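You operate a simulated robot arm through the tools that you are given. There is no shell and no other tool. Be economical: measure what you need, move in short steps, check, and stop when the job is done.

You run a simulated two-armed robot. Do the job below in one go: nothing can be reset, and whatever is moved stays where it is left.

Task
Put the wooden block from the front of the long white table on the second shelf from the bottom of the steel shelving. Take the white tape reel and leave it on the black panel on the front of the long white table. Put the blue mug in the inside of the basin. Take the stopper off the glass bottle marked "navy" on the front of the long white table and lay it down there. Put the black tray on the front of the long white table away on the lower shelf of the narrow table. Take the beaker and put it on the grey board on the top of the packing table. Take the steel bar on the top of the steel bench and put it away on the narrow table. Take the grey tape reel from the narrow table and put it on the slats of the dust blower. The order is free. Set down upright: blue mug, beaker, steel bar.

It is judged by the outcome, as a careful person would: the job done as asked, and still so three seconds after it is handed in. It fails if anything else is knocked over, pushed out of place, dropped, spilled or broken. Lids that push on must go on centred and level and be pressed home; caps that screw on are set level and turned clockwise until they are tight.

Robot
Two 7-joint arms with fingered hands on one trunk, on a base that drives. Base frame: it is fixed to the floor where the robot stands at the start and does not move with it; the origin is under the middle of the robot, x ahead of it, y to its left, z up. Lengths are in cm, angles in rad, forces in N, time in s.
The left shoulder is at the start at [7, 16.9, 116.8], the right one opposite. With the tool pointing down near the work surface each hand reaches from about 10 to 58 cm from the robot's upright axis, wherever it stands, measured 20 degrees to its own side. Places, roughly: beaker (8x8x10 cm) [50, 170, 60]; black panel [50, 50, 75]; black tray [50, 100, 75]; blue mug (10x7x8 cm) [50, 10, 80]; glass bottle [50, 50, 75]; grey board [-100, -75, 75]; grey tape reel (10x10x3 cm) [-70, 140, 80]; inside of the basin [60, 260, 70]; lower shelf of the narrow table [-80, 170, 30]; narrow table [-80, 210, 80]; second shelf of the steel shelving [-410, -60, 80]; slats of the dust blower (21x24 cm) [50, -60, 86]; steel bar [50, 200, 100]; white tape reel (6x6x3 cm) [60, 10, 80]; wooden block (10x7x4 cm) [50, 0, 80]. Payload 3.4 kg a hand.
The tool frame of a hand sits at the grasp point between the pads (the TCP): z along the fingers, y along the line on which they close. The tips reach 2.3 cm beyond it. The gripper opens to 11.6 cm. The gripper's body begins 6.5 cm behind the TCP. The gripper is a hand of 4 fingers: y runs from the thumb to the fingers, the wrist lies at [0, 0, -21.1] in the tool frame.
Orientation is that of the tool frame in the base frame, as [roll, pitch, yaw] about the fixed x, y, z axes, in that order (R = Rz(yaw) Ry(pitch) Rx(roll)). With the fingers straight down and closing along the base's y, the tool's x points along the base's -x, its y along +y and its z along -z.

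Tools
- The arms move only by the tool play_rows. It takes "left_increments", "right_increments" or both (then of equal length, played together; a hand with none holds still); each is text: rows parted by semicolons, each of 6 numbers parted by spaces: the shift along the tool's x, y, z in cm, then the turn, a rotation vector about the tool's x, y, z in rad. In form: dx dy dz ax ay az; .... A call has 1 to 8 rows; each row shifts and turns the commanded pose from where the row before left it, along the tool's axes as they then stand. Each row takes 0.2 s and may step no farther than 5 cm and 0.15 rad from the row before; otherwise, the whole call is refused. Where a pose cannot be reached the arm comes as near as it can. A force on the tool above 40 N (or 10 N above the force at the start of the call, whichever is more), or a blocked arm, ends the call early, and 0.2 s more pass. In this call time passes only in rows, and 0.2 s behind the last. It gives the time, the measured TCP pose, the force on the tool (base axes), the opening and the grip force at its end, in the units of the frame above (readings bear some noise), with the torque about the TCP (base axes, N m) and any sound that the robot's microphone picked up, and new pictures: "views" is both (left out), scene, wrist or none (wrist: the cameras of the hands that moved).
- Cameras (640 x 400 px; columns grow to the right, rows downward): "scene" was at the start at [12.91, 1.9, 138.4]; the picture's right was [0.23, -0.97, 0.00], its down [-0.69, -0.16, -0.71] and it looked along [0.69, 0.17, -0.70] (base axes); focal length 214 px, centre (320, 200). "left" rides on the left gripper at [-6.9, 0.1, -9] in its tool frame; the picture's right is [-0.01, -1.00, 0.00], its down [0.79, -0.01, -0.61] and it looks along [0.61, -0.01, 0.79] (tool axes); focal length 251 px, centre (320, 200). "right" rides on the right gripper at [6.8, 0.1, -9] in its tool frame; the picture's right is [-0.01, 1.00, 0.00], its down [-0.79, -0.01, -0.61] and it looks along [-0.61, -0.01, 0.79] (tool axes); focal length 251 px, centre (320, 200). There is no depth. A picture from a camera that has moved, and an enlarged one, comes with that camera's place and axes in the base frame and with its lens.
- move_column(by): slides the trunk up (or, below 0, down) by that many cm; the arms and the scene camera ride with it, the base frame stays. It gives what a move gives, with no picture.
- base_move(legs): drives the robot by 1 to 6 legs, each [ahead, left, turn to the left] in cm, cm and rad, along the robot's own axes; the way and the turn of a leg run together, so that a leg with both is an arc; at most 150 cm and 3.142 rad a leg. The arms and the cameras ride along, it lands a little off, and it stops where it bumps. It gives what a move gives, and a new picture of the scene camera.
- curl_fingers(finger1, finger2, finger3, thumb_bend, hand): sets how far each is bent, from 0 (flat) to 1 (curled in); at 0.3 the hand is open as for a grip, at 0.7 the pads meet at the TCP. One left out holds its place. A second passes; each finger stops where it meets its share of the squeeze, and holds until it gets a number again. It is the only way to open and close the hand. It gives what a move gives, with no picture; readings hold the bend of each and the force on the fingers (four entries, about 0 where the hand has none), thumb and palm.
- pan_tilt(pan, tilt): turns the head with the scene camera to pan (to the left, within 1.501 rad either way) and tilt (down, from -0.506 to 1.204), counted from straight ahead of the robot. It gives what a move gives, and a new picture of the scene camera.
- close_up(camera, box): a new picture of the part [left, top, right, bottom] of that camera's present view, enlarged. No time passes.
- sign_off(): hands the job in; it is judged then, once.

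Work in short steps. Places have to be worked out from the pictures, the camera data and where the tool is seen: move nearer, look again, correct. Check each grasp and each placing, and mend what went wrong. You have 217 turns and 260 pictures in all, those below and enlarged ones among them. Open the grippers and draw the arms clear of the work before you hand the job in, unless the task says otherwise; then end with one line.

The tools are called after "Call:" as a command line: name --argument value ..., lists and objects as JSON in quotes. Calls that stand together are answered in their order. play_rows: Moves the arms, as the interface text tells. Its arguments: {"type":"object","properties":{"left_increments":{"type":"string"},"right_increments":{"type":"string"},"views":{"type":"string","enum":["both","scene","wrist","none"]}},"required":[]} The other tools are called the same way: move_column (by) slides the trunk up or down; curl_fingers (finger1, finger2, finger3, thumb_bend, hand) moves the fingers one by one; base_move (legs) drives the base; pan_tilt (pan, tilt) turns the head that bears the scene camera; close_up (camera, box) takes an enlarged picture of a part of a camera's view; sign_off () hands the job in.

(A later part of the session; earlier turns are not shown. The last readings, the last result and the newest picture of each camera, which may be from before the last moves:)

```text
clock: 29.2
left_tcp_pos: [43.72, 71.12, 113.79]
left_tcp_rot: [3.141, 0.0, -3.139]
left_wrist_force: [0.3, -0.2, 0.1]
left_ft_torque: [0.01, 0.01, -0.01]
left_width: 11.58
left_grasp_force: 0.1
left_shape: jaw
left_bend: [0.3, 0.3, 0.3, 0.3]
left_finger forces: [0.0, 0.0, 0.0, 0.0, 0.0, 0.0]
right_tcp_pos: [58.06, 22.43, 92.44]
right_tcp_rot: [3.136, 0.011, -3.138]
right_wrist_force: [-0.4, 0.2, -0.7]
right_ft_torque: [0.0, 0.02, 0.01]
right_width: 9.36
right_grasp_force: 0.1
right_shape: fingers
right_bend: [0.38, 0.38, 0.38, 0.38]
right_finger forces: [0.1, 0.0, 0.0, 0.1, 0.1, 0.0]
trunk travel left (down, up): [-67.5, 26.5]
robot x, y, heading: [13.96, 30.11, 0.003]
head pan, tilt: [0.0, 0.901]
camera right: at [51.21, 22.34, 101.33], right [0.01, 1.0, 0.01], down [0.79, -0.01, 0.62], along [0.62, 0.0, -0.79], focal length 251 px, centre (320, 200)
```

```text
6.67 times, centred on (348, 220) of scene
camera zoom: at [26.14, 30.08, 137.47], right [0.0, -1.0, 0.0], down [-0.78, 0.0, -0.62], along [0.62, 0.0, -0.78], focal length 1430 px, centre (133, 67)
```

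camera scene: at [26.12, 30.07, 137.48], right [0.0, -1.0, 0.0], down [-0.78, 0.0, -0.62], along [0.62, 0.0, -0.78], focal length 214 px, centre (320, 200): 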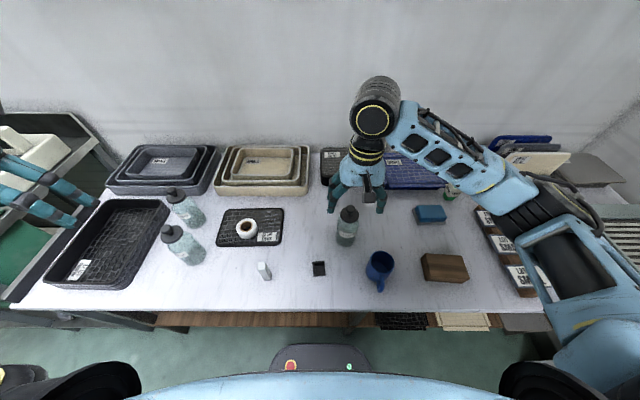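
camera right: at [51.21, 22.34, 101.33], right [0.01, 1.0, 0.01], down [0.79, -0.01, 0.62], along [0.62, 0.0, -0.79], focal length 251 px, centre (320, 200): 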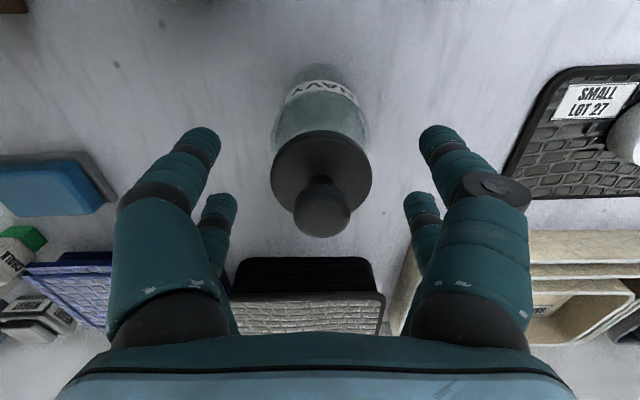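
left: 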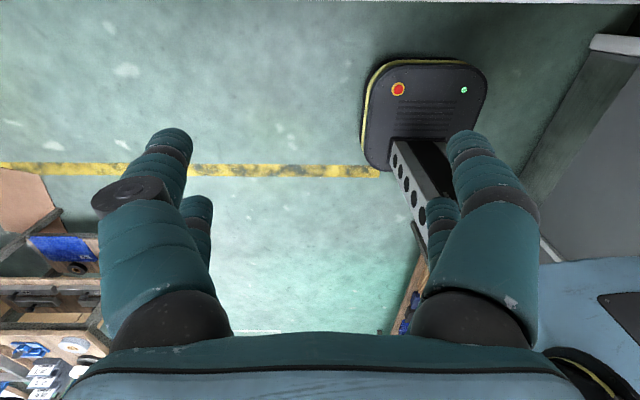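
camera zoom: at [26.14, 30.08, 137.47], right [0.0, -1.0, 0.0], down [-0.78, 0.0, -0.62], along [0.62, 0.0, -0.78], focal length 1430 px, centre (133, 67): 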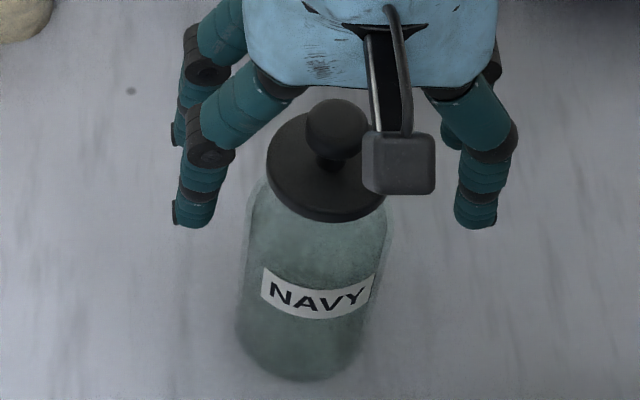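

Centred. Close on the disc.

Call:
curl_fingers --hand "right" --finger1 0.64 --finger2 0.64 --finger3 0.64 --thumb_bend 0.64

Call:
play_rows --right_increments "0 0 -0.3 0 0 0;0 0 -0.4 0 0 0;0 0 -0.5 0 0 0;0 0 -0.8 0 0 0" --views "scene"

Call:
close_up --camera "scene" --box '[300, 190, 396, 250]'

```text
clock: 30.2
left_tcp_pos: [43.72, 71.18, 113.75]
left_tcp_rot: [-3.141, 0.001, -3.138]
left_wrist_force: [0.5, -0.6, 0.2]
left_ft_torque: [0.01, 0.0, 0.03]
left_width: 11.58
left_grasp_force: 0.1
left_shape: jaw
left_bend: [0.3, 0.3, 0.3, 0.3]
left_finger forces: [0.0, 0.1, 0.0, 0.1, 0.0, 0.1]
right_tcp_pos: [58.1, 22.47, 92.5]
right_tcp_rot: [3.134, 0.013, -3.138]
right_wrist_force: [0.0, -0.9, -0.4]
right_ft_torque: [-0.01, 0.0, 0.02]
right_width: 3.32
right_grasp_force: 8.0
right_shape: fingers
right_bend: [0.58, 0.58, 0.59, 0.6]
right_finger forces: [4.0, 4.0, 3.3, 0.1, 4.8, 0.1]
trunk travel left (down, up): [-67.5, 26.5]
robot x, y, heading: [13.37, 29.98, 0.002]
head pan, tilt: [0.0, 0.901]
heard: snap
```

```text
clock: 31.2
left_tcp_pos: [43.63, 71.19, 113.69]
left_tcp_rot: [3.141, 0.0, -3.139]
left_wrist_force: [0.2, 0.2, 0.3]
left_ft_torque: [0.0, -0.02, 0.0]
left_width: 11.57
left_grasp_force: 0.0
left_shape: jaw
left_bend: [0.3, 0.3, 0.3, 0.3]
left_finger forces: [0.1, 0.0, 0.1, 0.0, 0.0, 0.1]
right_tcp_pos: [58.02, 22.49, 94.49]
right_tcp_rot: [3.136, 0.01, -3.137]
right_wrist_force: [-0.6, 0.2, 0.5]
right_ft_torque: [-0.01, -0.01, 0.0]
right_width: 3.34
right_grasp_force: 7.9
right_shape: fingers
right_bend: [0.58, 0.58, 0.59, 0.6]
right_finger forces: [4.1, 4.2, 3.3, 0.0, 4.7, 0.1]
trunk travel left (down, up): [-67.5, 26.5]
robot x, y, heading: [13.66, 29.74, 0.005]
head pan, tilt: [0.0, 0.901]
camera scene: at [26.12, 30.08, 137.47], right [0.0, -1.0, 0.0], down [-0.78, 0.0, -0.62], along [0.62, 0.0, -0.78], focal length 214 px, centre (320, 200)
```

scene: 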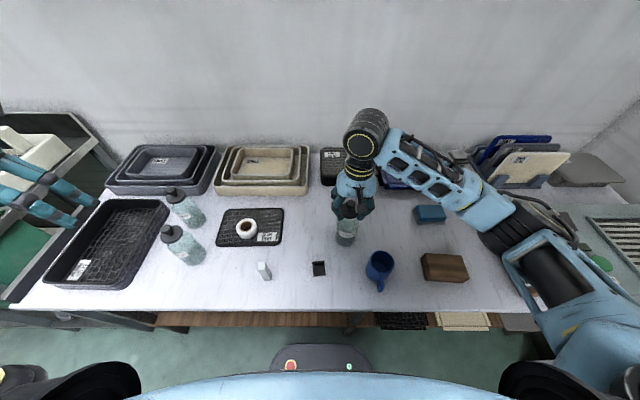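

```text
6.67 times, centred on (348, 220) of scene
camera zoom: at [26.12, 30.08, 137.47], right [0.0, -1.0, 0.0], down [-0.78, 0.0, -0.62], along [0.62, 0.0, -0.78], focal length 1430 px, centre (133, 67)
```

zoom: 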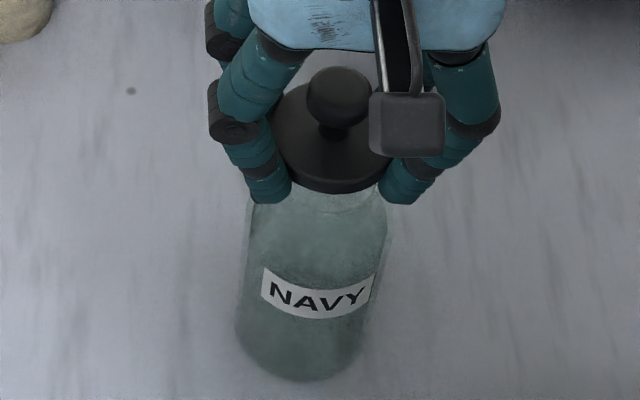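

The stopper popped free and rises; bottle stays. Lift on and look at its underside.

Call:
play_rows --right_increments "0 0 -2.5 0 0 0;0 0 -3 0 0 0;0 0 -3 0 0 0;0 0 -3 0 0 0" --views "wrist"

Call:
close_up --camera "scene" --box '[300, 150, 396, 250]'

```text
clock: 32.2
left_tcp_pos: [43.66, 71.15, 113.78]
left_tcp_rot: [3.141, 0.001, -3.138]
left_wrist_force: [0.6, 0.0, -0.2]
left_ft_torque: [-0.02, -0.01, -0.01]
left_width: 11.57
left_grasp_force: 0.0
left_shape: jaw
left_bend: [0.3, 0.3, 0.3, 0.3]
left_finger forces: [0.0, 0.0, 0.0, 0.0, 0.0, 0.1]
right_tcp_pos: [57.79, 22.46, 105.92]
right_tcp_rot: [3.135, 0.012, -3.139]
right_wrist_force: [0.4, 0.1, 0.6]
right_ft_torque: [0.02, -0.01, -0.02]
right_width: 3.27
right_grasp_force: 8.7
right_shape: fingers
right_bend: [0.58, 0.58, 0.59, 0.6]
right_finger forces: [4.1, 4.4, 3.4, 0.1, 4.7, 0.0]
trunk travel left (down, up): [-67.5, 26.5]
robot x, y, heading: [13.48, 29.99, 0.004]
head pan, tilt: [0.0, 0.901]
camera right: at [50.82, 22.31, 114.83], right [0.0, 1.0, 0.01], down [0.79, -0.01, 0.62], along [0.62, 0.0, -0.79], focal length 251 px, centre (320, 200)
```

right: 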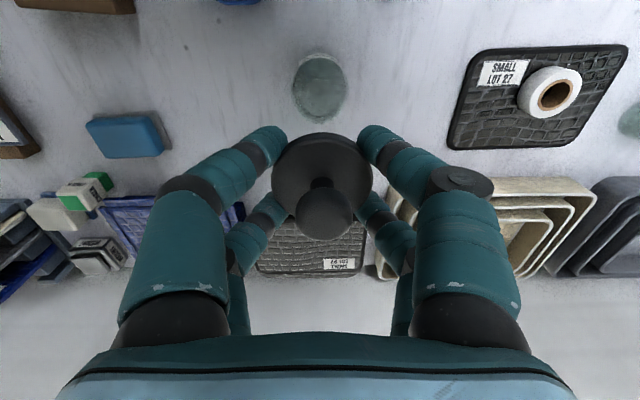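

```text
4.00 times, centred on (348, 200) of scene
camera zoom: at [26.08, 30.12, 137.47], right [0.0, -1.0, 0.0], down [-0.78, 0.0, -0.62], along [0.62, 0.0, -0.78], focal length 858 px, centre (208, 200)
```

zoom: 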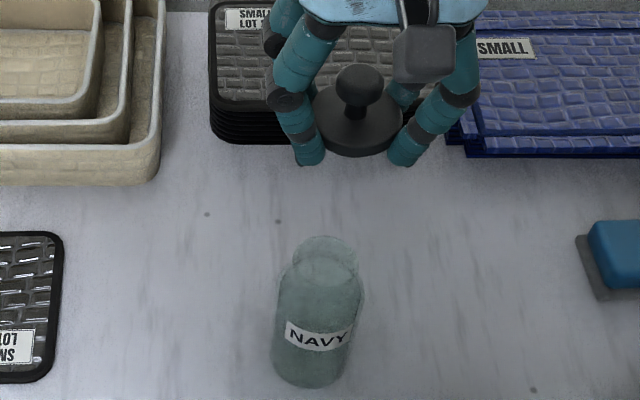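

The stopper is flat-bottomed. I set it on the free table spot at (60, 9.5).

Call:
play_rows --right_increments "-1 -4.5 0 0 0 0;-1 -4.5 0 0 0 0;0 -4 2.5 0 0 0;0 0 4.5 0 0 0;0 0 4.5 0 0 0;0 0 4.5 0 0 0;0 0 4 0 0 0" --views "wrist"

```text
clock: 33.8
left_tcp_pos: [43.71, 71.11, 113.71]
left_tcp_rot: [3.14, 0.002, -3.139]
left_wrist_force: [-0.4, -0.3, 0.9]
left_ft_torque: [0.03, -0.01, -0.02]
left_width: 11.59
left_grasp_force: 0.1
left_shape: jaw
left_bend: [0.3, 0.3, 0.3, 0.3]
left_finger forces: [0.1, 0.0, 0.0, 0.2, 0.1, 0.1]
right_tcp_pos: [60.2, 9.55, 85.43]
right_tcp_rot: [3.135, 0.014, -3.138]
right_wrist_force: [0.0, -0.1, 0.3]
right_ft_torque: [0.02, -0.01, 0.02]
right_width: 3.22
right_grasp_force: 8.1
right_shape: fingers
right_bend: [0.58, 0.58, 0.59, 0.6]
right_finger forces: [4.1, 4.4, 3.3, 0.1, 4.5, 0.1]
trunk travel left (down, up): [-67.5, 26.5]
robot x, y, heading: [13.51, 29.94, 0.009]
head pan, tilt: [0.0, 0.901]
camera right: at [53.24, 9.44, 94.29], right [0.01, 1.0, 0.01], down [0.79, -0.01, 0.62], along [0.62, 0.0, -0.79], focal length 251 px, centre (320, 200)
```

right: 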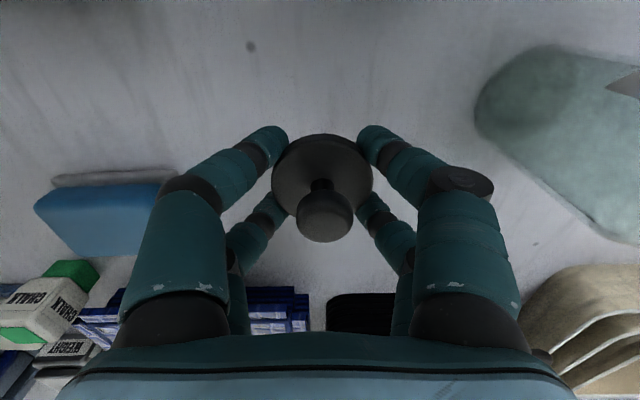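

Lower to contact in small steps.

Call:
play_rows --right_increments "0 0 2 0 0 0;0 0 1.2 0 0 0;0 0 0.4 0 0 0;0 0 0.3 0 0 0;0 0 0.3 0 0 0;0 0 0.3 0 0 0;0 0 0.3 0 0 0" --views "none"

```text
clock: 35.4
left_tcp_pos: [43.7, 71.23, 113.83]
left_tcp_rot: [3.141, 0.001, -3.138]
left_wrist_force: [0.5, 0.0, 0.0]
left_ft_torque: [-0.02, 0.01, 0.01]
left_width: 11.61
left_grasp_force: 0.0
left_shape: jaw
left_bend: [0.3, 0.3, 0.3, 0.3]
left_finger forces: [0.1, 0.1, 0.1, 0.0, 0.0, 0.0]
right_tcp_pos: [60.16, 9.66, 81.11]
right_tcp_rot: [3.133, 0.013, -3.139]
right_wrist_force: [-0.1, -0.5, -0.2]
right_ft_torque: [-0.03, 0.03, 0.02]
right_width: 3.24
right_grasp_force: 8.2
right_shape: fingers
right_bend: [0.58, 0.58, 0.59, 0.6]
right_finger forces: [4.0, 4.4, 3.4, 0.1, 4.5, 0.1]
trunk travel left (down, up): [-67.5, 26.5]
robot x, y, heading: [13.67, 29.83, 0.005]
head pan, tilt: [0.0, 0.901]
```

Call:
play_rows --right_increments "0 0 0.2 0 0 0;0 0 0.2 0 0 0;0 0 0.2 0 0 0;0 0 0.2 0 0 0" --views "none"

```text
clock: 36.4
left_tcp_pos: [43.56, 71.35, 113.88]
left_tcp_rot: [-3.14, 0.005, -3.138]
left_wrist_force: [0.3, 0.2, 0.1]
left_ft_torque: [0.01, -0.02, 0.02]
left_width: 11.58
left_grasp_force: 0.1
left_shape: jaw
left_bend: [0.3, 0.3, 0.3, 0.3]
left_finger forces: [0.1, 0.1, 0.1, 0.1, 0.0, 0.1]
right_tcp_pos: [60.17, 9.69, 80.75]
right_tcp_rot: [3.135, 0.021, -3.138]
right_wrist_force: [6.3, -4.4, 38.2]
right_ft_torque: [-0.54, 0.47, 0.05]
right_width: 3.2
right_grasp_force: 27.9
right_shape: fingers
right_bend: [0.61, 0.59, 0.6, 0.63]
right_finger forces: [16.3, 4.1, 9.5, 0.0, 26.0, 0.1]
trunk travel left (down, up): [-67.5, 26.5]
robot x, y, heading: [13.81, 30.17, 0.008]
head pan, tilt: [0.0, 0.901]
```

Contact with the table. Ease up a little, open, and rise.

Call:
play_rows --right_increments "0 0 -0.4 0 0 0" --views "none"

Call:
curl_fingers --hand "right" --finger1 0.42 --finger2 0.42 --finger3 0.42 --thumb_bend 0.42

Call:
play_rows --right_increments "0 0 -4 0 0 0;0 0 -4 0 0 0;0 0 -4 0 0 0;0 0 -4 0 0 0" --views "wrist"

```text
clock: 36.8
left_tcp_pos: [43.47, 71.23, 113.81]
left_tcp_rot: [-3.141, 0.002, -3.139]
left_wrist_force: [0.4, 0.5, 0.0]
left_ft_torque: [-0.01, 0.0, 0.01]
left_width: 11.59
left_grasp_force: 0.1
left_shape: jaw
left_bend: [0.3, 0.3, 0.3, 0.3]
left_finger forces: [0.0, 0.1, 0.1, 0.0, 0.0, 0.0]
right_tcp_pos: [60.04, 9.73, 80.81]
right_tcp_rot: [3.134, 0.014, -3.137]
right_wrist_force: [4.4, -1.2, 21.4]
right_ft_torque: [-0.26, 0.13, 0.08]
right_width: 3.13
right_grasp_force: 21.1
right_shape: fingers
right_bend: [0.61, 0.59, 0.6, 0.63]
right_finger forces: [10.0, 6.2, 9.3, 0.0, 15.6, 0.0]
trunk travel left (down, up): [-67.5, 26.5]
robot x, y, heading: [13.41, 29.88, 0.006]
head pan, tilt: [0.0, 0.901]
```

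```text
clock: 37.8
left_tcp_pos: [43.71, 71.17, 113.73]
left_tcp_rot: [-3.141, 0.0, -3.136]
left_wrist_force: [0.8, 0.6, 0.0]
left_ft_torque: [0.01, 0.02, 0.03]
left_width: 11.6
left_grasp_force: 0.0
left_shape: jaw
left_bend: [0.3, 0.3, 0.3, 0.3]
left_finger forces: [0.0, 0.0, 0.0, 0.1, 0.1, 0.0]
right_tcp_pos: [60.17, 9.65, 80.77]
right_tcp_rot: [3.135, 0.013, -3.138]
right_wrist_force: [-1.8, 0.8, 5.4]
right_ft_torque: [-0.2, 0.14, -0.05]
right_width: 8.16
right_grasp_force: 2.1
right_shape: fingers
right_bend: [0.42, 0.42, 0.42, 0.42]
right_finger forces: [0.1, 0.1, 0.4, 0.0, 4.3, 0.1]
trunk travel left (down, up): [-67.5, 26.5]
robot x, y, heading: [13.68, 30.05, 0.006]
head pan, tilt: [0.0, 0.901]
```

```text
clock: 38.8
left_tcp_pos: [43.79, 71.2, 113.79]
left_tcp_rot: [3.139, 0.0, -3.138]
left_wrist_force: [0.7, -0.5, 0.5]
left_ft_torque: [0.01, 0.02, -0.01]
left_width: 11.61
left_grasp_force: 0.1
left_shape: jaw
left_bend: [0.3, 0.3, 0.3, 0.3]
left_finger forces: [0.0, 0.0, 0.1, 0.0, 0.0, 0.0]
right_tcp_pos: [60.01, 9.83, 96.66]
right_tcp_rot: [3.134, 0.011, -3.138]
right_wrist_force: [0.7, 0.0, 0.1]
right_ft_torque: [0.03, 0.0, 0.05]
right_width: 8.19
right_grasp_force: 0.0
right_shape: fingers
right_bend: [0.42, 0.42, 0.42, 0.42]
right_finger forces: [0.0, 0.1, 0.0, 0.0, 0.0, 0.1]
trunk travel left (down, up): [-67.5, 26.5]
robot x, y, heading: [13.91, 30.27, 0.009]
head pan, tilt: [0.0, 0.901]
camera right: at [53.13, 9.71, 105.54], right [0.01, 1.0, 0.01], down [0.79, -0.01, 0.62], along [0.62, 0.0, -0.79], focal length 251 px, centre (320, 200)
```

right: 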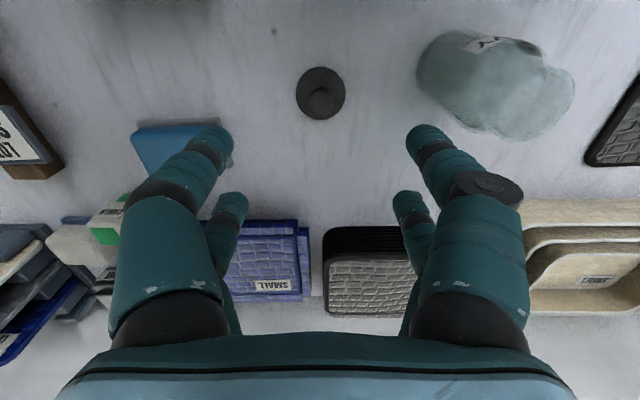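

Stopper lies on the table. Next the blue mug with the right hand: move above it and look.

Call:
curl_fingers --hand "right" --finger1 0.3 --finger2 0.3 --finger3 0.3 --thumb_bend 0.3

Call:
play_rows --right_increments "4 1 -1 0 0 0;4 1 0 0 0 0;4 1 0 0 0 0;1 1.3 0 0 0 0" --views "wrist"

```text
clock: 39.8
left_tcp_pos: [43.64, 71.05, 113.67]
left_tcp_rot: [-3.141, 0.0, -3.138]
left_wrist_force: [0.5, 0.1, -0.3]
left_ft_torque: [0.03, 0.02, -0.02]
left_width: 11.58
left_grasp_force: 0.1
left_shape: jaw
left_bend: [0.3, 0.3, 0.3, 0.3]
left_finger forces: [0.0, 0.0, 0.0, 0.0, 0.0, 0.0]
right_tcp_pos: [60.01, 9.64, 96.71]
right_tcp_rot: [3.134, 0.012, -3.138]
right_wrist_force: [-0.1, -0.4, 0.0]
right_ft_torque: [-0.03, 0.0, -0.02]
right_width: 11.67
right_grasp_force: 0.1
right_shape: fingers
right_bend: [0.3, 0.3, 0.3, 0.3]
right_finger forces: [0.0, 0.0, 0.0, 0.1, 0.1, 0.1]
trunk travel left (down, up): [-67.5, 26.5]
robot x, y, heading: [13.49, 30.12, 0.005]
head pan, tilt: [0.0, 0.901]
```

```text
clock: 40.8
left_tcp_pos: [43.7, 71.1, 113.71]
left_tcp_rot: [-3.141, -0.001, -3.137]
left_wrist_force: [0.0, -0.1, 0.0]
left_ft_torque: [0.03, -0.01, 0.0]
left_width: 11.58
left_grasp_force: 0.1
left_shape: jaw
left_bend: [0.3, 0.3, 0.3, 0.3]
left_finger forces: [0.1, 0.1, 0.0, 0.0, 0.0, 0.1]
right_tcp_pos: [47.22, 14.0, 97.52]
right_tcp_rot: [3.134, 0.012, -3.137]
right_wrist_force: [0.1, 0.2, 1.1]
right_ft_torque: [-0.01, 0.0, -0.01]
right_width: 11.66
right_grasp_force: 0.0
right_shape: fingers
right_bend: [0.3, 0.3, 0.3, 0.3]
right_finger forces: [0.1, 0.1, 0.1, 0.0, 0.1, 0.0]
trunk travel left (down, up): [-67.5, 26.5]
robot x, y, heading: [13.27, 29.9, 0.003]
head pan, tilt: [0.0, 0.901]
camera right: at [40.28, 13.87, 106.41], right [0.01, 1.0, 0.01], down [0.79, -0.01, 0.62], along [0.62, 0.0, -0.79], focal length 251 px, centre (320, 200)
```

right: 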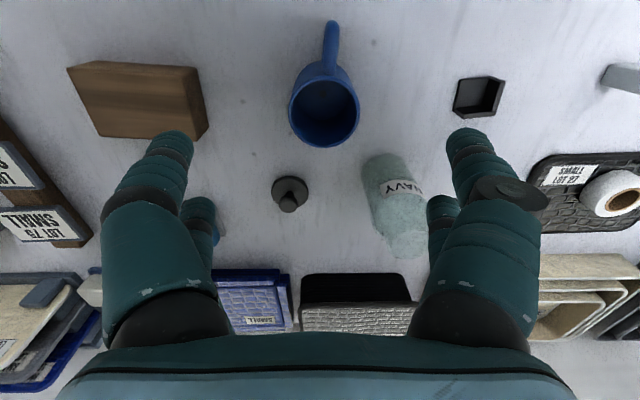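

Mug rim centre ≈ (47.5, 14.3), handle toward the robot. Descend around its body and grip.

Call:
play_rows --right_increments "-0.2 0.3 4 0 0 0;0 0 4 0 0 0;0 0 4 0 0 0;0 0 1.7 0 0 0" --views "wrist"

Call:
curl_fingers --hand "right" --finger1 0.6 --finger2 0.6 --finger3 0.6 --thumb_bend 0.6

```text
clock: 41.8
left_tcp_pos: [43.69, 71.16, 113.7]
left_tcp_rot: [3.141, 0.001, -3.137]
left_wrist_force: [0.2, -0.4, 0.0]
left_ft_torque: [0.02, 0.01, 0.0]
left_width: 11.58
left_grasp_force: 0.0
left_shape: jaw
left_bend: [0.3, 0.3, 0.3, 0.3]
left_finger forces: [0.0, 0.0, 0.0, 0.1, 0.1, 0.0]
right_tcp_pos: [47.18, 14.32, 83.86]
right_tcp_rot: [3.134, 0.011, -3.139]
right_wrist_force: [0.3, 0.2, 0.3]
right_ft_torque: [0.0, 0.01, 0.0]
right_width: 11.66
right_grasp_force: 0.0
right_shape: fingers
right_bend: [0.3, 0.3, 0.3, 0.3]
right_finger forces: [0.0, 0.0, 0.1, 0.0, 0.0, 0.1]
trunk travel left (down, up): [-67.5, 26.5]
robot x, y, heading: [13.38, 29.83, -0.001]
head pan, tilt: [0.0, 0.901]
camera right: at [40.41, 14.21, 92.8], right [0.01, 1.0, 0.01], down [0.79, -0.01, 0.62], along [0.62, 0.0, -0.79], focal length 251 px, centre (320, 200)
```

right: 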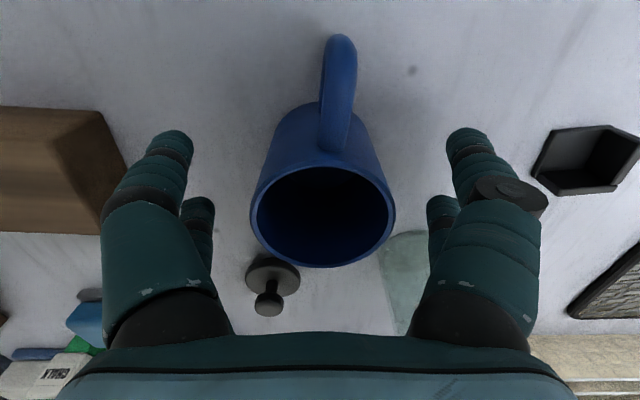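

```text
clock: 42.8
left_tcp_pos: [43.71, 71.05, 113.9]
left_tcp_rot: [-3.141, -0.001, -3.138]
left_wrist_force: [0.2, -0.6, 0.0]
left_ft_torque: [0.0, -0.05, 0.04]
left_width: 11.61
left_grasp_force: 0.0
left_shape: jaw
left_bend: [0.3, 0.3, 0.3, 0.3]
left_finger forces: [0.1, 0.1, 0.0, 0.0, 0.0, 0.0]
right_tcp_pos: [47.32, 14.34, 84.03]
right_tcp_rot: [3.135, 0.011, -3.138]
right_wrist_force: [0.3, -0.1, 0.1]
right_ft_torque: [0.03, 0.0, 0.0]
right_width: 4.17
right_grasp_force: 7.9
right_shape: fingers
right_bend: [0.55, 0.52, 0.53, 0.56]
right_finger forces: [3.0, 5.6, 4.1, 0.0, 3.7, 0.0]
trunk travel left (down, up): [-67.5, 26.5]
robot x, y, heading: [13.66, 29.81, 0.004]
head pan, tilt: [0.0, 0.901]
```

Mug gripped; lift it, then back off from the table and look left to plan the way to the basin.

Call:
play_rows --right_increments "0 0 -4 0 0 0;0 0 -4.5 0 0 0;0 0 -4.5 0 0 0;0 0 -4.5 0 0 0;0 0 -4.5 0 0 0" --views "wrist"

Call:
base_move --legs '[[-30, 0, 0]]'

Call:
pan_tilt --pan 1.1 --tilt 0.4

```text
clock: 44.0
left_tcp_pos: [43.69, 71.1, 113.78]
left_tcp_rot: [-3.141, 0.0, -3.138]
left_wrist_force: [0.1, 0.2, 0.3]
left_ft_torque: [-0.01, 0.0, 0.01]
left_width: 11.57
left_grasp_force: 0.1
left_shape: jaw
left_bend: [0.3, 0.3, 0.3, 0.3]
left_finger forces: [0.1, 0.1, 0.0, 0.1, 0.0, 0.0]
right_tcp_pos: [46.89, 14.02, 105.78]
right_tcp_rot: [3.135, 0.009, -3.137]
right_wrist_force: [-1.0, 0.6, -0.6]
right_ft_torque: [0.0, -0.05, 0.0]
right_width: 4.12
right_grasp_force: 7.7
right_shape: fingers
right_bend: [0.55, 0.52, 0.54, 0.56]
right_finger forces: [2.9, 5.1, 4.4, 0.0, 4.0, 0.0]
trunk travel left (down, up): [-67.5, 26.5]
robot x, y, heading: [13.4, 30.47, 0.008]
head pan, tilt: [0.0, 0.901]
camera right: at [40.1, 13.98, 114.8], right [0.01, 1.0, 0.01], down [0.79, -0.01, 0.62], along [0.62, 0.0, -0.79], focal length 251 px, centre (320, 200)
```

right: 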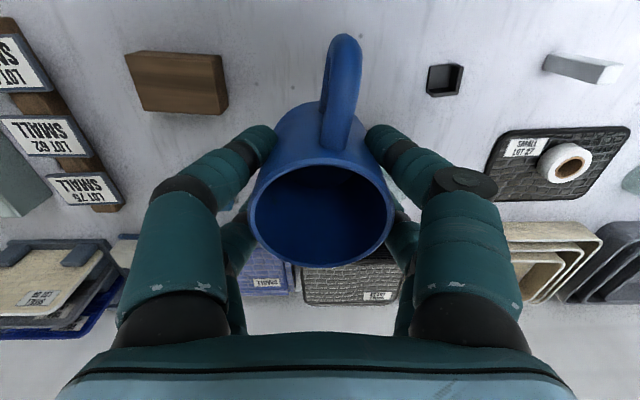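

```text
clock: 46.0
left_tcp_pos: [13.71, 70.91, 113.63]
left_tcp_rot: [-3.141, -0.001, -3.137]
left_wrist_force: [-0.1, 0.6, 0.7]
left_ft_torque: [0.0, 0.0, -0.01]
left_width: 11.6
left_grasp_force: 0.1
left_shape: jaw
left_bend: [0.3, 0.3, 0.3, 0.3]
left_finger forces: [0.0, 0.1, 0.0, 0.1, 0.0, 0.1]
right_tcp_pos: [16.99, 13.85, 105.88]
right_tcp_rot: [3.135, 0.012, -3.137]
right_wrist_force: [-0.3, 1.1, -1.0]
right_ft_torque: [0.0, -0.01, 0.0]
right_width: 4.13
right_grasp_force: 8.6
right_shape: fingers
right_bend: [0.55, 0.52, 0.54, 0.56]
right_finger forces: [2.9, 5.2, 4.3, 0.0, 4.0, 0.1]
trunk travel left (down, up): [-67.5, 26.5]
robot x, y, heading: [-16.7, 29.88, 0.005]
head pan, tilt: [0.0, 0.901]
camera scene: at [-3.93, 29.96, 137.47], right [0.0, -1.0, 0.0], down [-0.78, 0.0, -0.62], along [0.62, 0.0, -0.78], focal length 214 px, centre (320, 200)
```

scene: 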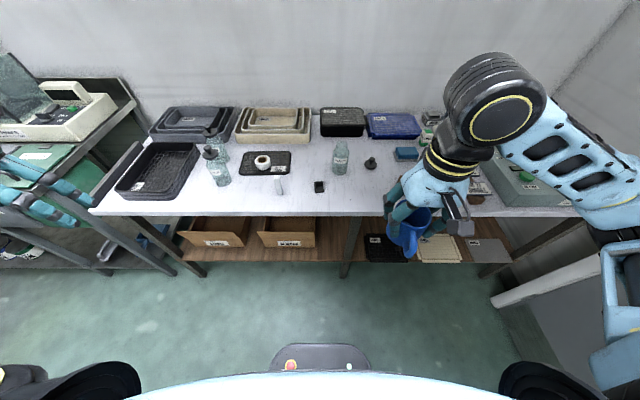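

```text
clock: 47.4
left_tcp_pos: [13.57, 70.97, 113.74]
left_tcp_rot: [-3.141, 0.0, -3.138]
left_wrist_force: [0.2, 0.4, -1.0]
left_ft_torque: [0.04, 0.03, -0.03]
left_width: 11.6
left_grasp_force: 0.0
left_shape: jaw
left_bend: [0.3, 0.3, 0.3, 0.3]
left_finger forces: [0.0, 0.1, 0.1, 0.0, 0.0, 0.0]
right_tcp_pos: [16.9, 13.9, 105.87]
right_tcp_rot: [3.134, 0.013, -3.138]
right_wrist_force: [0.1, 0.5, -0.7]
right_ft_torque: [0.03, 0.01, -0.02]
right_width: 4.13
right_grasp_force: 7.6
right_shape: fingers
right_bend: [0.55, 0.52, 0.54, 0.56]
right_finger forces: [2.9, 5.2, 4.4, 0.1, 4.0, 0.0]
trunk travel left (down, up): [-67.5, 26.5]
robot x, y, heading: [-16.66, 30.04, -0.0]
head pan, tilt: [1.1, 0.4]
camera scene: at [-7.37, 38.2, 141.77], right [0.89, -0.45, 0.0], down [-0.18, -0.35, -0.92], along [0.42, 0.82, -0.39], focal length 214 px, centre (320, 200)
```

scene: 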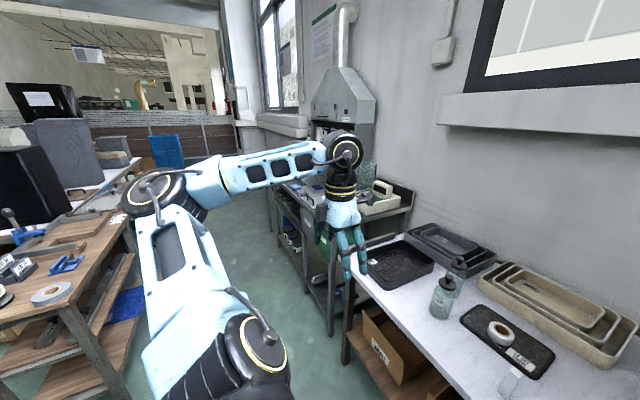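

The aisle between bench and narrow table (x ≈ -57) is wide enough. Drive left 130 cm along it and look.

Call:
base_move --legs '[[5, 65, 0], [0, 65, 0]]'

Call:
pan_tilt --pan 0.5 --tilt 0.5

```text
clock: 54.2
left_tcp_pos: [17.68, 202.19, 113.85]
left_tcp_rot: [-3.141, 0.001, -3.134]
left_wrist_force: [0.5, -0.5, -0.1]
left_ft_torque: [0.0, 0.01, -0.03]
left_width: 11.58
left_grasp_force: 0.0
left_shape: jaw
left_bend: [0.3, 0.3, 0.3, 0.3]
left_finger forces: [0.0, 0.1, 0.0, 0.0, 0.1, 0.0]
right_tcp_pos: [21.18, 145.01, 105.8]
right_tcp_rot: [3.133, 0.012, -3.132]
right_wrist_force: [0.1, 0.0, -0.3]
right_ft_torque: [-0.01, 0.01, 0.0]
right_width: 4.12
right_grasp_force: 8.3
right_shape: fingers
right_bend: [0.55, 0.52, 0.54, 0.56]
right_finger forces: [2.9, 5.2, 4.4, 0.0, 3.9, 0.1]
trunk travel left (down, up): [-67.5, 26.5]
robot x, y, heading: [-12.23, 160.8, 0.006]
head pan, tilt: [1.1, 0.4]
camera scene: at [-3.23, 169.17, 141.78], right [0.89, -0.45, 0.0], down [-0.17, -0.35, -0.92], along [0.41, 0.82, -0.39], focal length 214 px, centre (320, 200)
```

scene: 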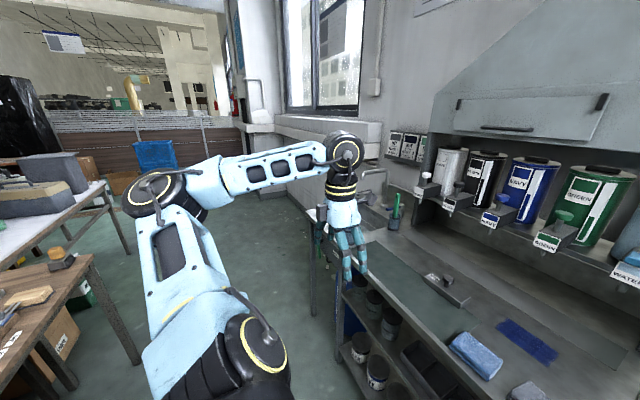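

```text
clock: 55.2
left_tcp_pos: [17.55, 202.16, 113.74]
left_tcp_rot: [3.141, -0.001, -3.132]
left_wrist_force: [-0.2, 0.6, 0.4]
left_ft_torque: [0.03, -0.02, -0.01]
left_width: 11.6
left_grasp_force: 0.1
left_shape: jaw
left_bend: [0.3, 0.3, 0.3, 0.3]
left_finger forces: [0.0, 0.0, 0.1, 0.0, 0.1, 0.1]
right_tcp_pos: [21.27, 145.11, 105.87]
right_tcp_rot: [3.133, 0.012, -3.133]
right_wrist_force: [0.2, -0.2, 0.7]
right_ft_torque: [0.04, -0.02, 0.0]
right_width: 4.1
right_grasp_force: 8.2
right_shape: fingers
right_bend: [0.55, 0.52, 0.54, 0.56]
right_finger forces: [2.9, 5.2, 4.5, 0.0, 4.1, 0.1]
trunk travel left (down, up): [-67.5, 26.5]
robot x, y, heading: [-12.31, 160.93, 0.007]
head pan, tilt: [0.499, 0.499]
camera scene: at [0.58, 165.34, 140.86], right [0.49, -0.87, 0.0], down [-0.42, -0.23, -0.88], along [0.77, 0.43, -0.48], focal length 214 px, centre (320, 200)
```

scene: 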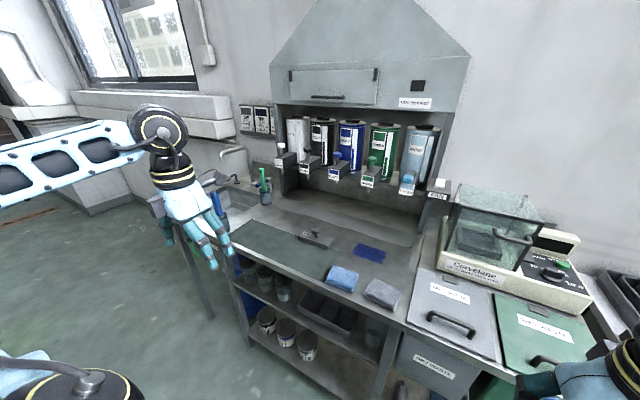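

Basin is further left. Drive another 85 cm and look at it.

Call:
base_move --legs '[[0, 85, 0]]'

Call:
pan_tilt --pan 0.2 --tilt 0.7

```text
clock: 59.7
left_tcp_pos: [19.11, 285.19, 113.85]
left_tcp_rot: [3.141, 0.0, 3.121]
left_wrist_force: [0.3, 1.9, -0.8]
left_ft_torque: [0.0, 0.0, 0.04]
left_width: 11.59
left_grasp_force: 0.1
left_shape: jaw
left_bend: [0.3, 0.3, 0.3, 0.3]
left_finger forces: [0.0, 0.0, 0.1, 0.0, 0.1, 0.0]
right_tcp_pos: [21.13, 228.05, 105.85]
right_tcp_rot: [3.134, 0.012, 3.122]
right_wrist_force: [-0.1, -0.9, -0.8]
right_ft_torque: [0.0, 0.02, -0.01]
right_width: 4.07
right_grasp_force: 8.0
right_shape: fingers
right_bend: [0.55, 0.52, 0.54, 0.56]
right_finger forces: [2.9, 5.2, 4.5, 0.0, 4.1, 0.1]
trunk travel left (down, up): [-67.5, 26.5]
robot x, y, heading: [-11.87, 244.5, -0.018]
head pan, tilt: [0.499, 0.499]
camera scene: at [1.19, 248.94, 140.86], right [0.46, -0.89, 0.0], down [-0.42, -0.22, -0.88], along [0.78, 0.4, -0.48], focal length 214 px, centre (320, 200)
```

scene: 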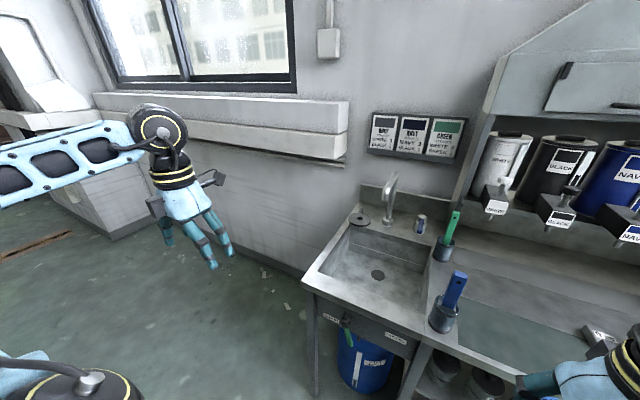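

```text
clock: 60.5
left_tcp_pos: [19.18, 285.3, 113.63]
left_tcp_rot: [-3.14, 0.001, 3.121]
left_wrist_force: [0.8, -1.0, -0.5]
left_ft_torque: [-0.03, -0.03, 0.02]
left_width: 11.59
left_grasp_force: 0.1
left_shape: jaw
left_bend: [0.3, 0.3, 0.3, 0.3]
left_finger forces: [0.0, 0.1, 0.1, 0.0, 0.0, 0.0]
right_tcp_pos: [21.23, 228.13, 105.84]
right_tcp_rot: [3.135, 0.012, 3.123]
right_wrist_force: [0.0, -0.1, -0.5]
right_ft_torque: [-0.01, -0.02, 0.01]
right_width: 4.06
right_grasp_force: 8.2
right_shape: fingers
right_bend: [0.55, 0.52, 0.54, 0.56]
right_finger forces: [2.9, 5.2, 4.3, 0.0, 4.1, 0.0]
trunk travel left (down, up): [-67.5, 26.5]
robot x, y, heading: [-11.85, 245.19, -0.02]
head pan, tilt: [0.201, 0.7]
camera scene: at [1.47, 246.33, 139.09], right [0.18, -0.98, 0.0], down [-0.63, -0.12, -0.77], along [0.75, 0.14, -0.64], focal length 214 px, centre (320, 200)
```

scene: 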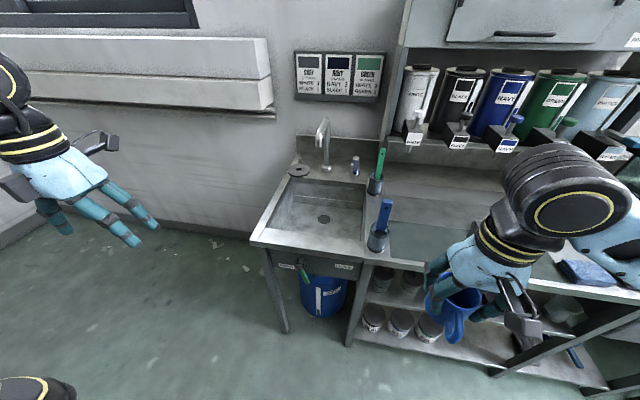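

Basin interior spans x≈45–77, y≈241–270. I raise the trunk for clearance over the brush cups, then drive left and ahead.

Call:
move_column --by 8

Call:
base_move --legs '[[0, 24, 0.019], [22, 0, 0]]'

Call:
play_rows --right_increments "-4 3 0 0 0 0;-4 3 0 0 0 0" --views "both"

```text
clock: 61.7
left_tcp_pos: [19.27, 285.31, 121.82]
left_tcp_rot: [-3.141, 0.0, 3.12]
left_wrist_force: [-0.1, -0.6, -0.7]
left_ft_torque: [0.04, 0.0, 0.01]
left_width: 11.58
left_grasp_force: 0.1
left_shape: jaw
left_bend: [0.3, 0.3, 0.3, 0.3]
left_finger forces: [0.0, 0.0, 0.0, 0.0, 0.0, 0.0]
right_tcp_pos: [21.29, 228.14, 113.84]
right_tcp_rot: [3.133, 0.012, 3.121]
right_wrist_force: [-0.7, -0.9, -0.4]
right_ft_torque: [0.01, 0.0, 0.01]
right_width: 4.1
right_grasp_force: 8.0
right_shape: fingers
right_bend: [0.55, 0.52, 0.54, 0.56]
right_finger forces: [2.8, 5.2, 4.4, 0.0, 4.1, 0.0]
trunk travel left (down, up): [-75.5, 18.5]
robot x, y, heading: [-11.84, 245.03, -0.019]
head pan, tilt: [0.201, 0.7]
```

```text
clock: 64.8
left_tcp_pos: [40.6, 310.14, 121.75]
left_tcp_rot: [-3.141, 0.003, -3.14]
left_wrist_force: [0.2, 0.5, 0.5]
left_ft_torque: [-0.01, -0.03, 0.03]
left_width: 11.62
left_grasp_force: 0.1
left_shape: jaw
left_bend: [0.3, 0.3, 0.3, 0.3]
left_finger forces: [0.1, 0.0, 0.0, 0.0, 0.0, 0.1]
right_tcp_pos: [43.81, 253.07, 113.92]
right_tcp_rot: [3.134, 0.013, -3.14]
right_wrist_force: [-0.4, 0.2, -0.6]
right_ft_torque: [0.0, 0.03, -0.02]
right_width: 4.05
right_grasp_force: 8.5
right_shape: fingers
right_bend: [0.55, 0.52, 0.54, 0.56]
right_finger forces: [2.9, 5.2, 4.3, 0.1, 4.2, 0.1]
trunk travel left (down, up): [-75.5, 18.5]
robot x, y, heading: [10.82, 269.22, 0.002]
head pan, tilt: [0.201, 0.7]
camera scene: at [23.68, 270.81, 147.11], right [0.2, -0.98, 0.0], down [-0.63, -0.13, -0.77], along [0.75, 0.15, -0.64], focal length 214 px, centre (320, 200)
```

scene: 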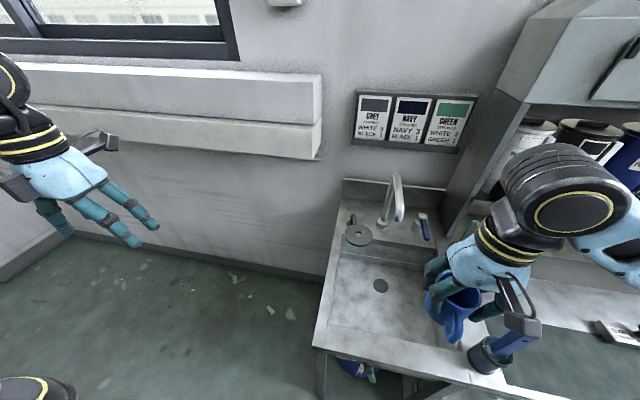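

```text
clock: 65.4
left_tcp_pos: [40.86, 310.36, 121.63]
left_tcp_rot: [-3.141, -0.003, -3.14]
left_wrist_force: [-0.1, -0.7, -0.3]
left_ft_torque: [-0.04, -0.01, 0.01]
left_width: 11.58
left_grasp_force: 0.1
left_shape: jaw
left_bend: [0.3, 0.3, 0.3, 0.3]
left_finger forces: [0.0, 0.0, 0.0, 0.0, 0.1, 0.1]
right_tcp_pos: [52.26, 258.94, 113.82]
right_tcp_rot: [3.137, 0.009, -3.14]
right_wrist_force: [-0.6, 0.5, -1.5]
right_ft_torque: [-0.03, 0.06, -0.01]
right_width: 4.11
right_grasp_force: 8.7
right_shape: fingers
right_bend: [0.55, 0.52, 0.54, 0.56]
right_finger forces: [3.0, 5.2, 4.5, 0.0, 4.0, 0.1]
trunk travel left (down, up): [-75.5, 18.5]
robot x, y, heading: [10.57, 269.26, -0.0]
head pan, tilt: [0.201, 0.7]
camera scene: at [24.01, 271.03, 147.07], right [0.2, -0.98, 0.0], down [-0.63, -0.13, -0.76], along [0.75, 0.15, -0.65], focal length 214 px, centre (320, 200)
camera right: at [45.32, 258.87, 122.63], right [0.01, 1.0, 0.01], down [0.79, -0.01, 0.62], along [0.62, 0.0, -0.79], focal length 251 px, centre (320, 200)
```

scene: 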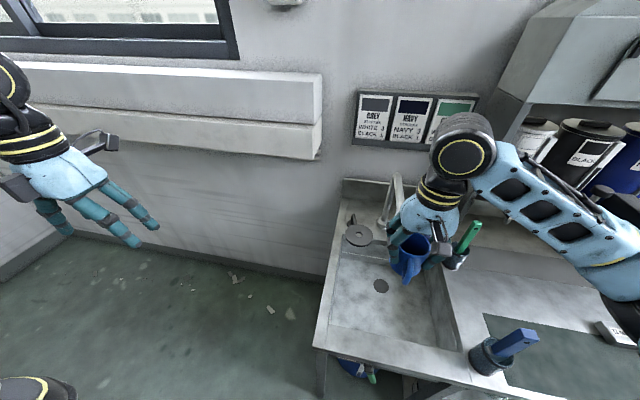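
right: 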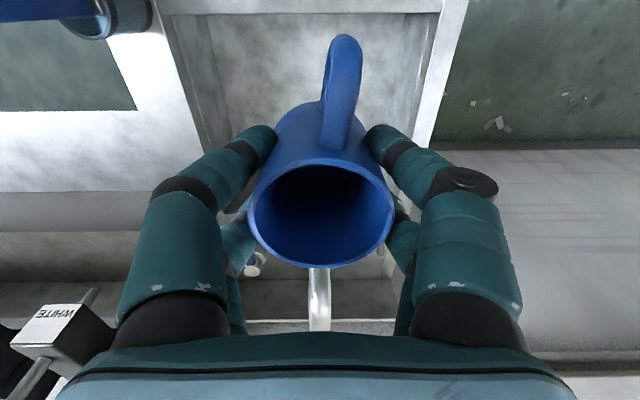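

Basin floor ≈ z 74, centre ≈ (60, 258). I lower the mug at about (57, 258).

Call:
play_rows --right_increments "-4.5 -0.6 1 0 0 0;0 0 5 0 0 0;0 0 5 0 0 0;0 0 5 0 0 0;0 0 5 0 0 0;0 0 4 0 0 0" --views "both"

```text
clock: 66.8
left_tcp_pos: [40.72, 310.01, 121.74]
left_tcp_rot: [3.141, 0.0, -3.14]
left_wrist_force: [-0.5, 0.0, 0.1]
left_ft_torque: [0.05, 0.03, -0.01]
left_width: 11.56
left_grasp_force: 0.1
left_shape: jaw
left_bend: [0.3, 0.3, 0.3, 0.3]
left_finger forces: [0.0, 0.0, 0.0, 0.0, 0.0, 0.1]
right_tcp_pos: [56.69, 258.26, 89.04]
right_tcp_rot: [3.134, 0.013, -3.139]
right_wrist_force: [-0.8, 0.3, -0.6]
right_ft_torque: [0.0, 0.0, 0.04]
right_width: 4.07
right_grasp_force: 7.7
right_shape: fingers
right_bend: [0.56, 0.53, 0.54, 0.57]
right_finger forces: [2.8, 5.1, 4.5, 0.0, 4.1, 0.0]
trunk travel left (down, up): [-75.5, 18.5]
robot x, y, heading: [10.44, 269.16, -0.001]
head pan, tilt: [0.201, 0.7]
camera scene: at [23.86, 270.76, 147.1], right [0.2, -0.98, 0.0], down [-0.63, -0.13, -0.76], along [0.75, 0.15, -0.64], focal length 214 px, centre (320, 200)
camera right: at [49.85, 258.25, 97.86], right [0.01, 1.0, 0.01], down [0.79, -0.01, 0.62], along [0.62, 0.0, -0.79], focal length 251 px, centre (320, 200)
```

scene: 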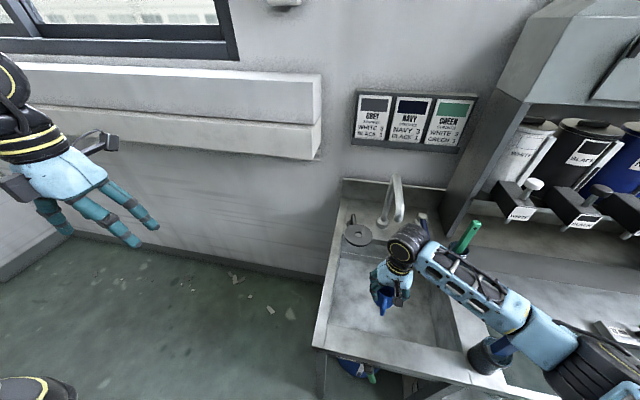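
right: 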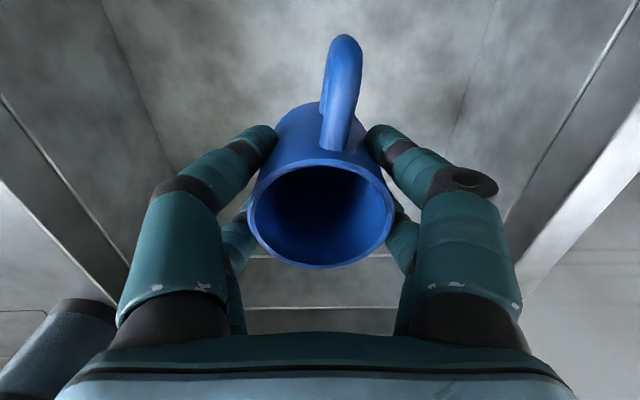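

Check whether the forearm is near the blue brush cup.

Call:
close_up --camera "scene" --box '[400, 250, 600, 400]'

```text
2.67 times, centred on (500, 325) of scene
camera zoom: at [23.86, 270.76, 147.1], right [0.2, -0.98, 0.0], down [-0.63, -0.13, -0.76], along [0.75, 0.15, -0.64], focal length 572 px, centre (-160, -133)
```

zoom: 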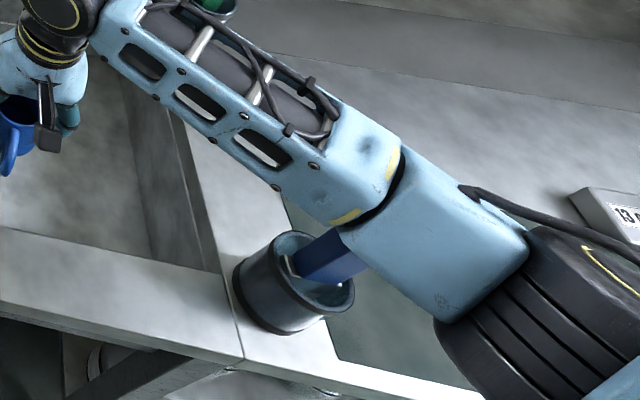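

The elbow is close to the blue brush handle. I raise the hand, shift the base 13 cm left, and approach with the elbow clear.

Call:
play_rows --right_increments "0 0 -5 0 0 0;0 0 -5 0 0 0;0 0 -3 0 0 0" --views "none"

Call:
base_move --legs '[[0, 13, 0]]'

Call:
play_rows --right_increments "0 -4.5 0 0 0 0;0 -4.5 0 0 0 0;0 -4 0 0 0 0" --views "scene"

```text
clock: 67.6
left_tcp_pos: [40.9, 310.2, 121.7]
left_tcp_rot: [-3.141, 0.001, -3.139]
left_wrist_force: [0.7, 1.1, -0.2]
left_ft_torque: [0.04, -0.01, 0.01]
left_width: 11.62
left_grasp_force: 0.1
left_shape: jaw
left_bend: [0.3, 0.3, 0.3, 0.3]
left_finger forces: [0.0, 0.0, 0.0, 0.0, 0.0, 0.0]
right_tcp_pos: [56.79, 258.41, 102.07]
right_tcp_rot: [3.134, 0.012, -3.141]
right_wrist_force: [-0.9, 0.0, -0.3]
right_ft_torque: [-0.02, 0.02, 0.01]
right_width: 4.03
right_grasp_force: 8.1
right_shape: fingers
right_bend: [0.56, 0.53, 0.54, 0.57]
right_finger forces: [2.7, 5.1, 4.6, 0.0, 4.1, 0.0]
trunk travel left (down, up): [-75.5, 18.5]
robot x, y, heading: [10.65, 268.77, -0.0]
head pan, tilt: [0.201, 0.7]
```

```text
clock: 68.8
left_tcp_pos: [40.63, 323.21, 121.75]
left_tcp_rot: [3.14, -0.001, -3.135]
left_wrist_force: [0.4, 1.0, 0.4]
left_ft_torque: [0.01, 0.04, 0.0]
left_width: 11.58
left_grasp_force: 0.1
left_shape: jaw
left_bend: [0.3, 0.3, 0.3, 0.3]
left_finger forces: [0.0, 0.0, 0.1, 0.0, 0.0, 0.1]
right_tcp_pos: [56.82, 271.75, 102.04]
right_tcp_rot: [3.134, 0.013, -3.135]
right_wrist_force: [-0.8, 0.7, -0.1]
right_ft_torque: [-0.02, -0.01, 0.02]
right_width: 4.06
right_grasp_force: 8.2
right_shape: fingers
right_bend: [0.56, 0.53, 0.54, 0.57]
right_finger forces: [2.8, 5.2, 4.6, 0.0, 4.1, 0.1]
trunk travel left (down, up): [-75.5, 18.5]
robot x, y, heading: [10.46, 282.1, 0.01]
head pan, tilt: [0.201, 0.7]
camera scene: at [23.82, 283.79, 147.09], right [0.2, -0.98, 0.0], down [-0.63, -0.13, -0.77], along [0.75, 0.16, -0.64], focal length 214 px, centre (320, 200)
```

scene: 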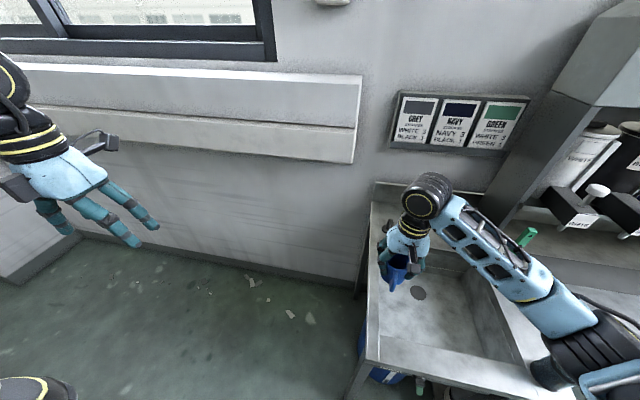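

```text
clock: 69.7
left_tcp_pos: [40.54, 323.46, 121.69]
left_tcp_rot: [-3.141, 0.002, -3.136]
left_wrist_force: [-0.4, -0.4, 0.6]
left_ft_torque: [-0.01, -0.03, -0.01]
left_width: 11.6
left_grasp_force: 0.1
left_shape: jaw
left_bend: [0.3, 0.3, 0.3, 0.3]
left_finger forces: [0.0, 0.0, 0.0, 0.0, 0.0, 0.0]
right_tcp_pos: [56.76, 258.84, 101.94]
right_tcp_rot: [3.136, 0.012, -3.137]
right_wrist_force: [0.5, -0.8, 0.0]
right_ft_torque: [0.0, -0.01, 0.01]
right_width: 4.05
right_grasp_force: 7.7
right_shape: fingers
right_bend: [0.56, 0.53, 0.54, 0.57]
right_finger forces: [2.8, 5.1, 4.6, 0.2, 4.1, 0.0]
trunk travel left (down, up): [-75.5, 18.5]
robot x, y, heading: [10.32, 281.91, 0.008]
head pan, tilt: [0.201, 0.7]
camera scene: at [23.76, 284.02, 147.09], right [0.2, -0.98, 0.0], down [-0.63, -0.13, -0.77], along [0.75, 0.16, -0.64], focal length 214 px, centre (320, 200)
```

scene: 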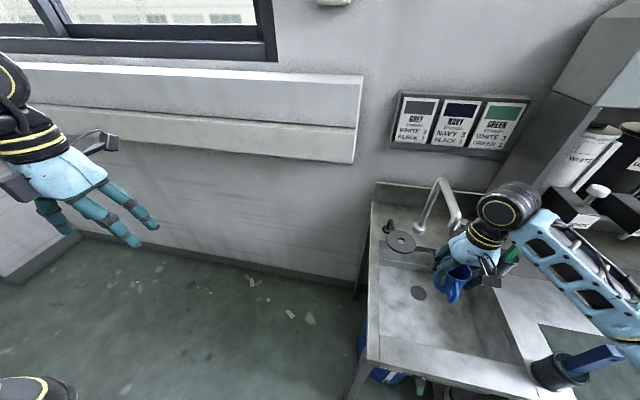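

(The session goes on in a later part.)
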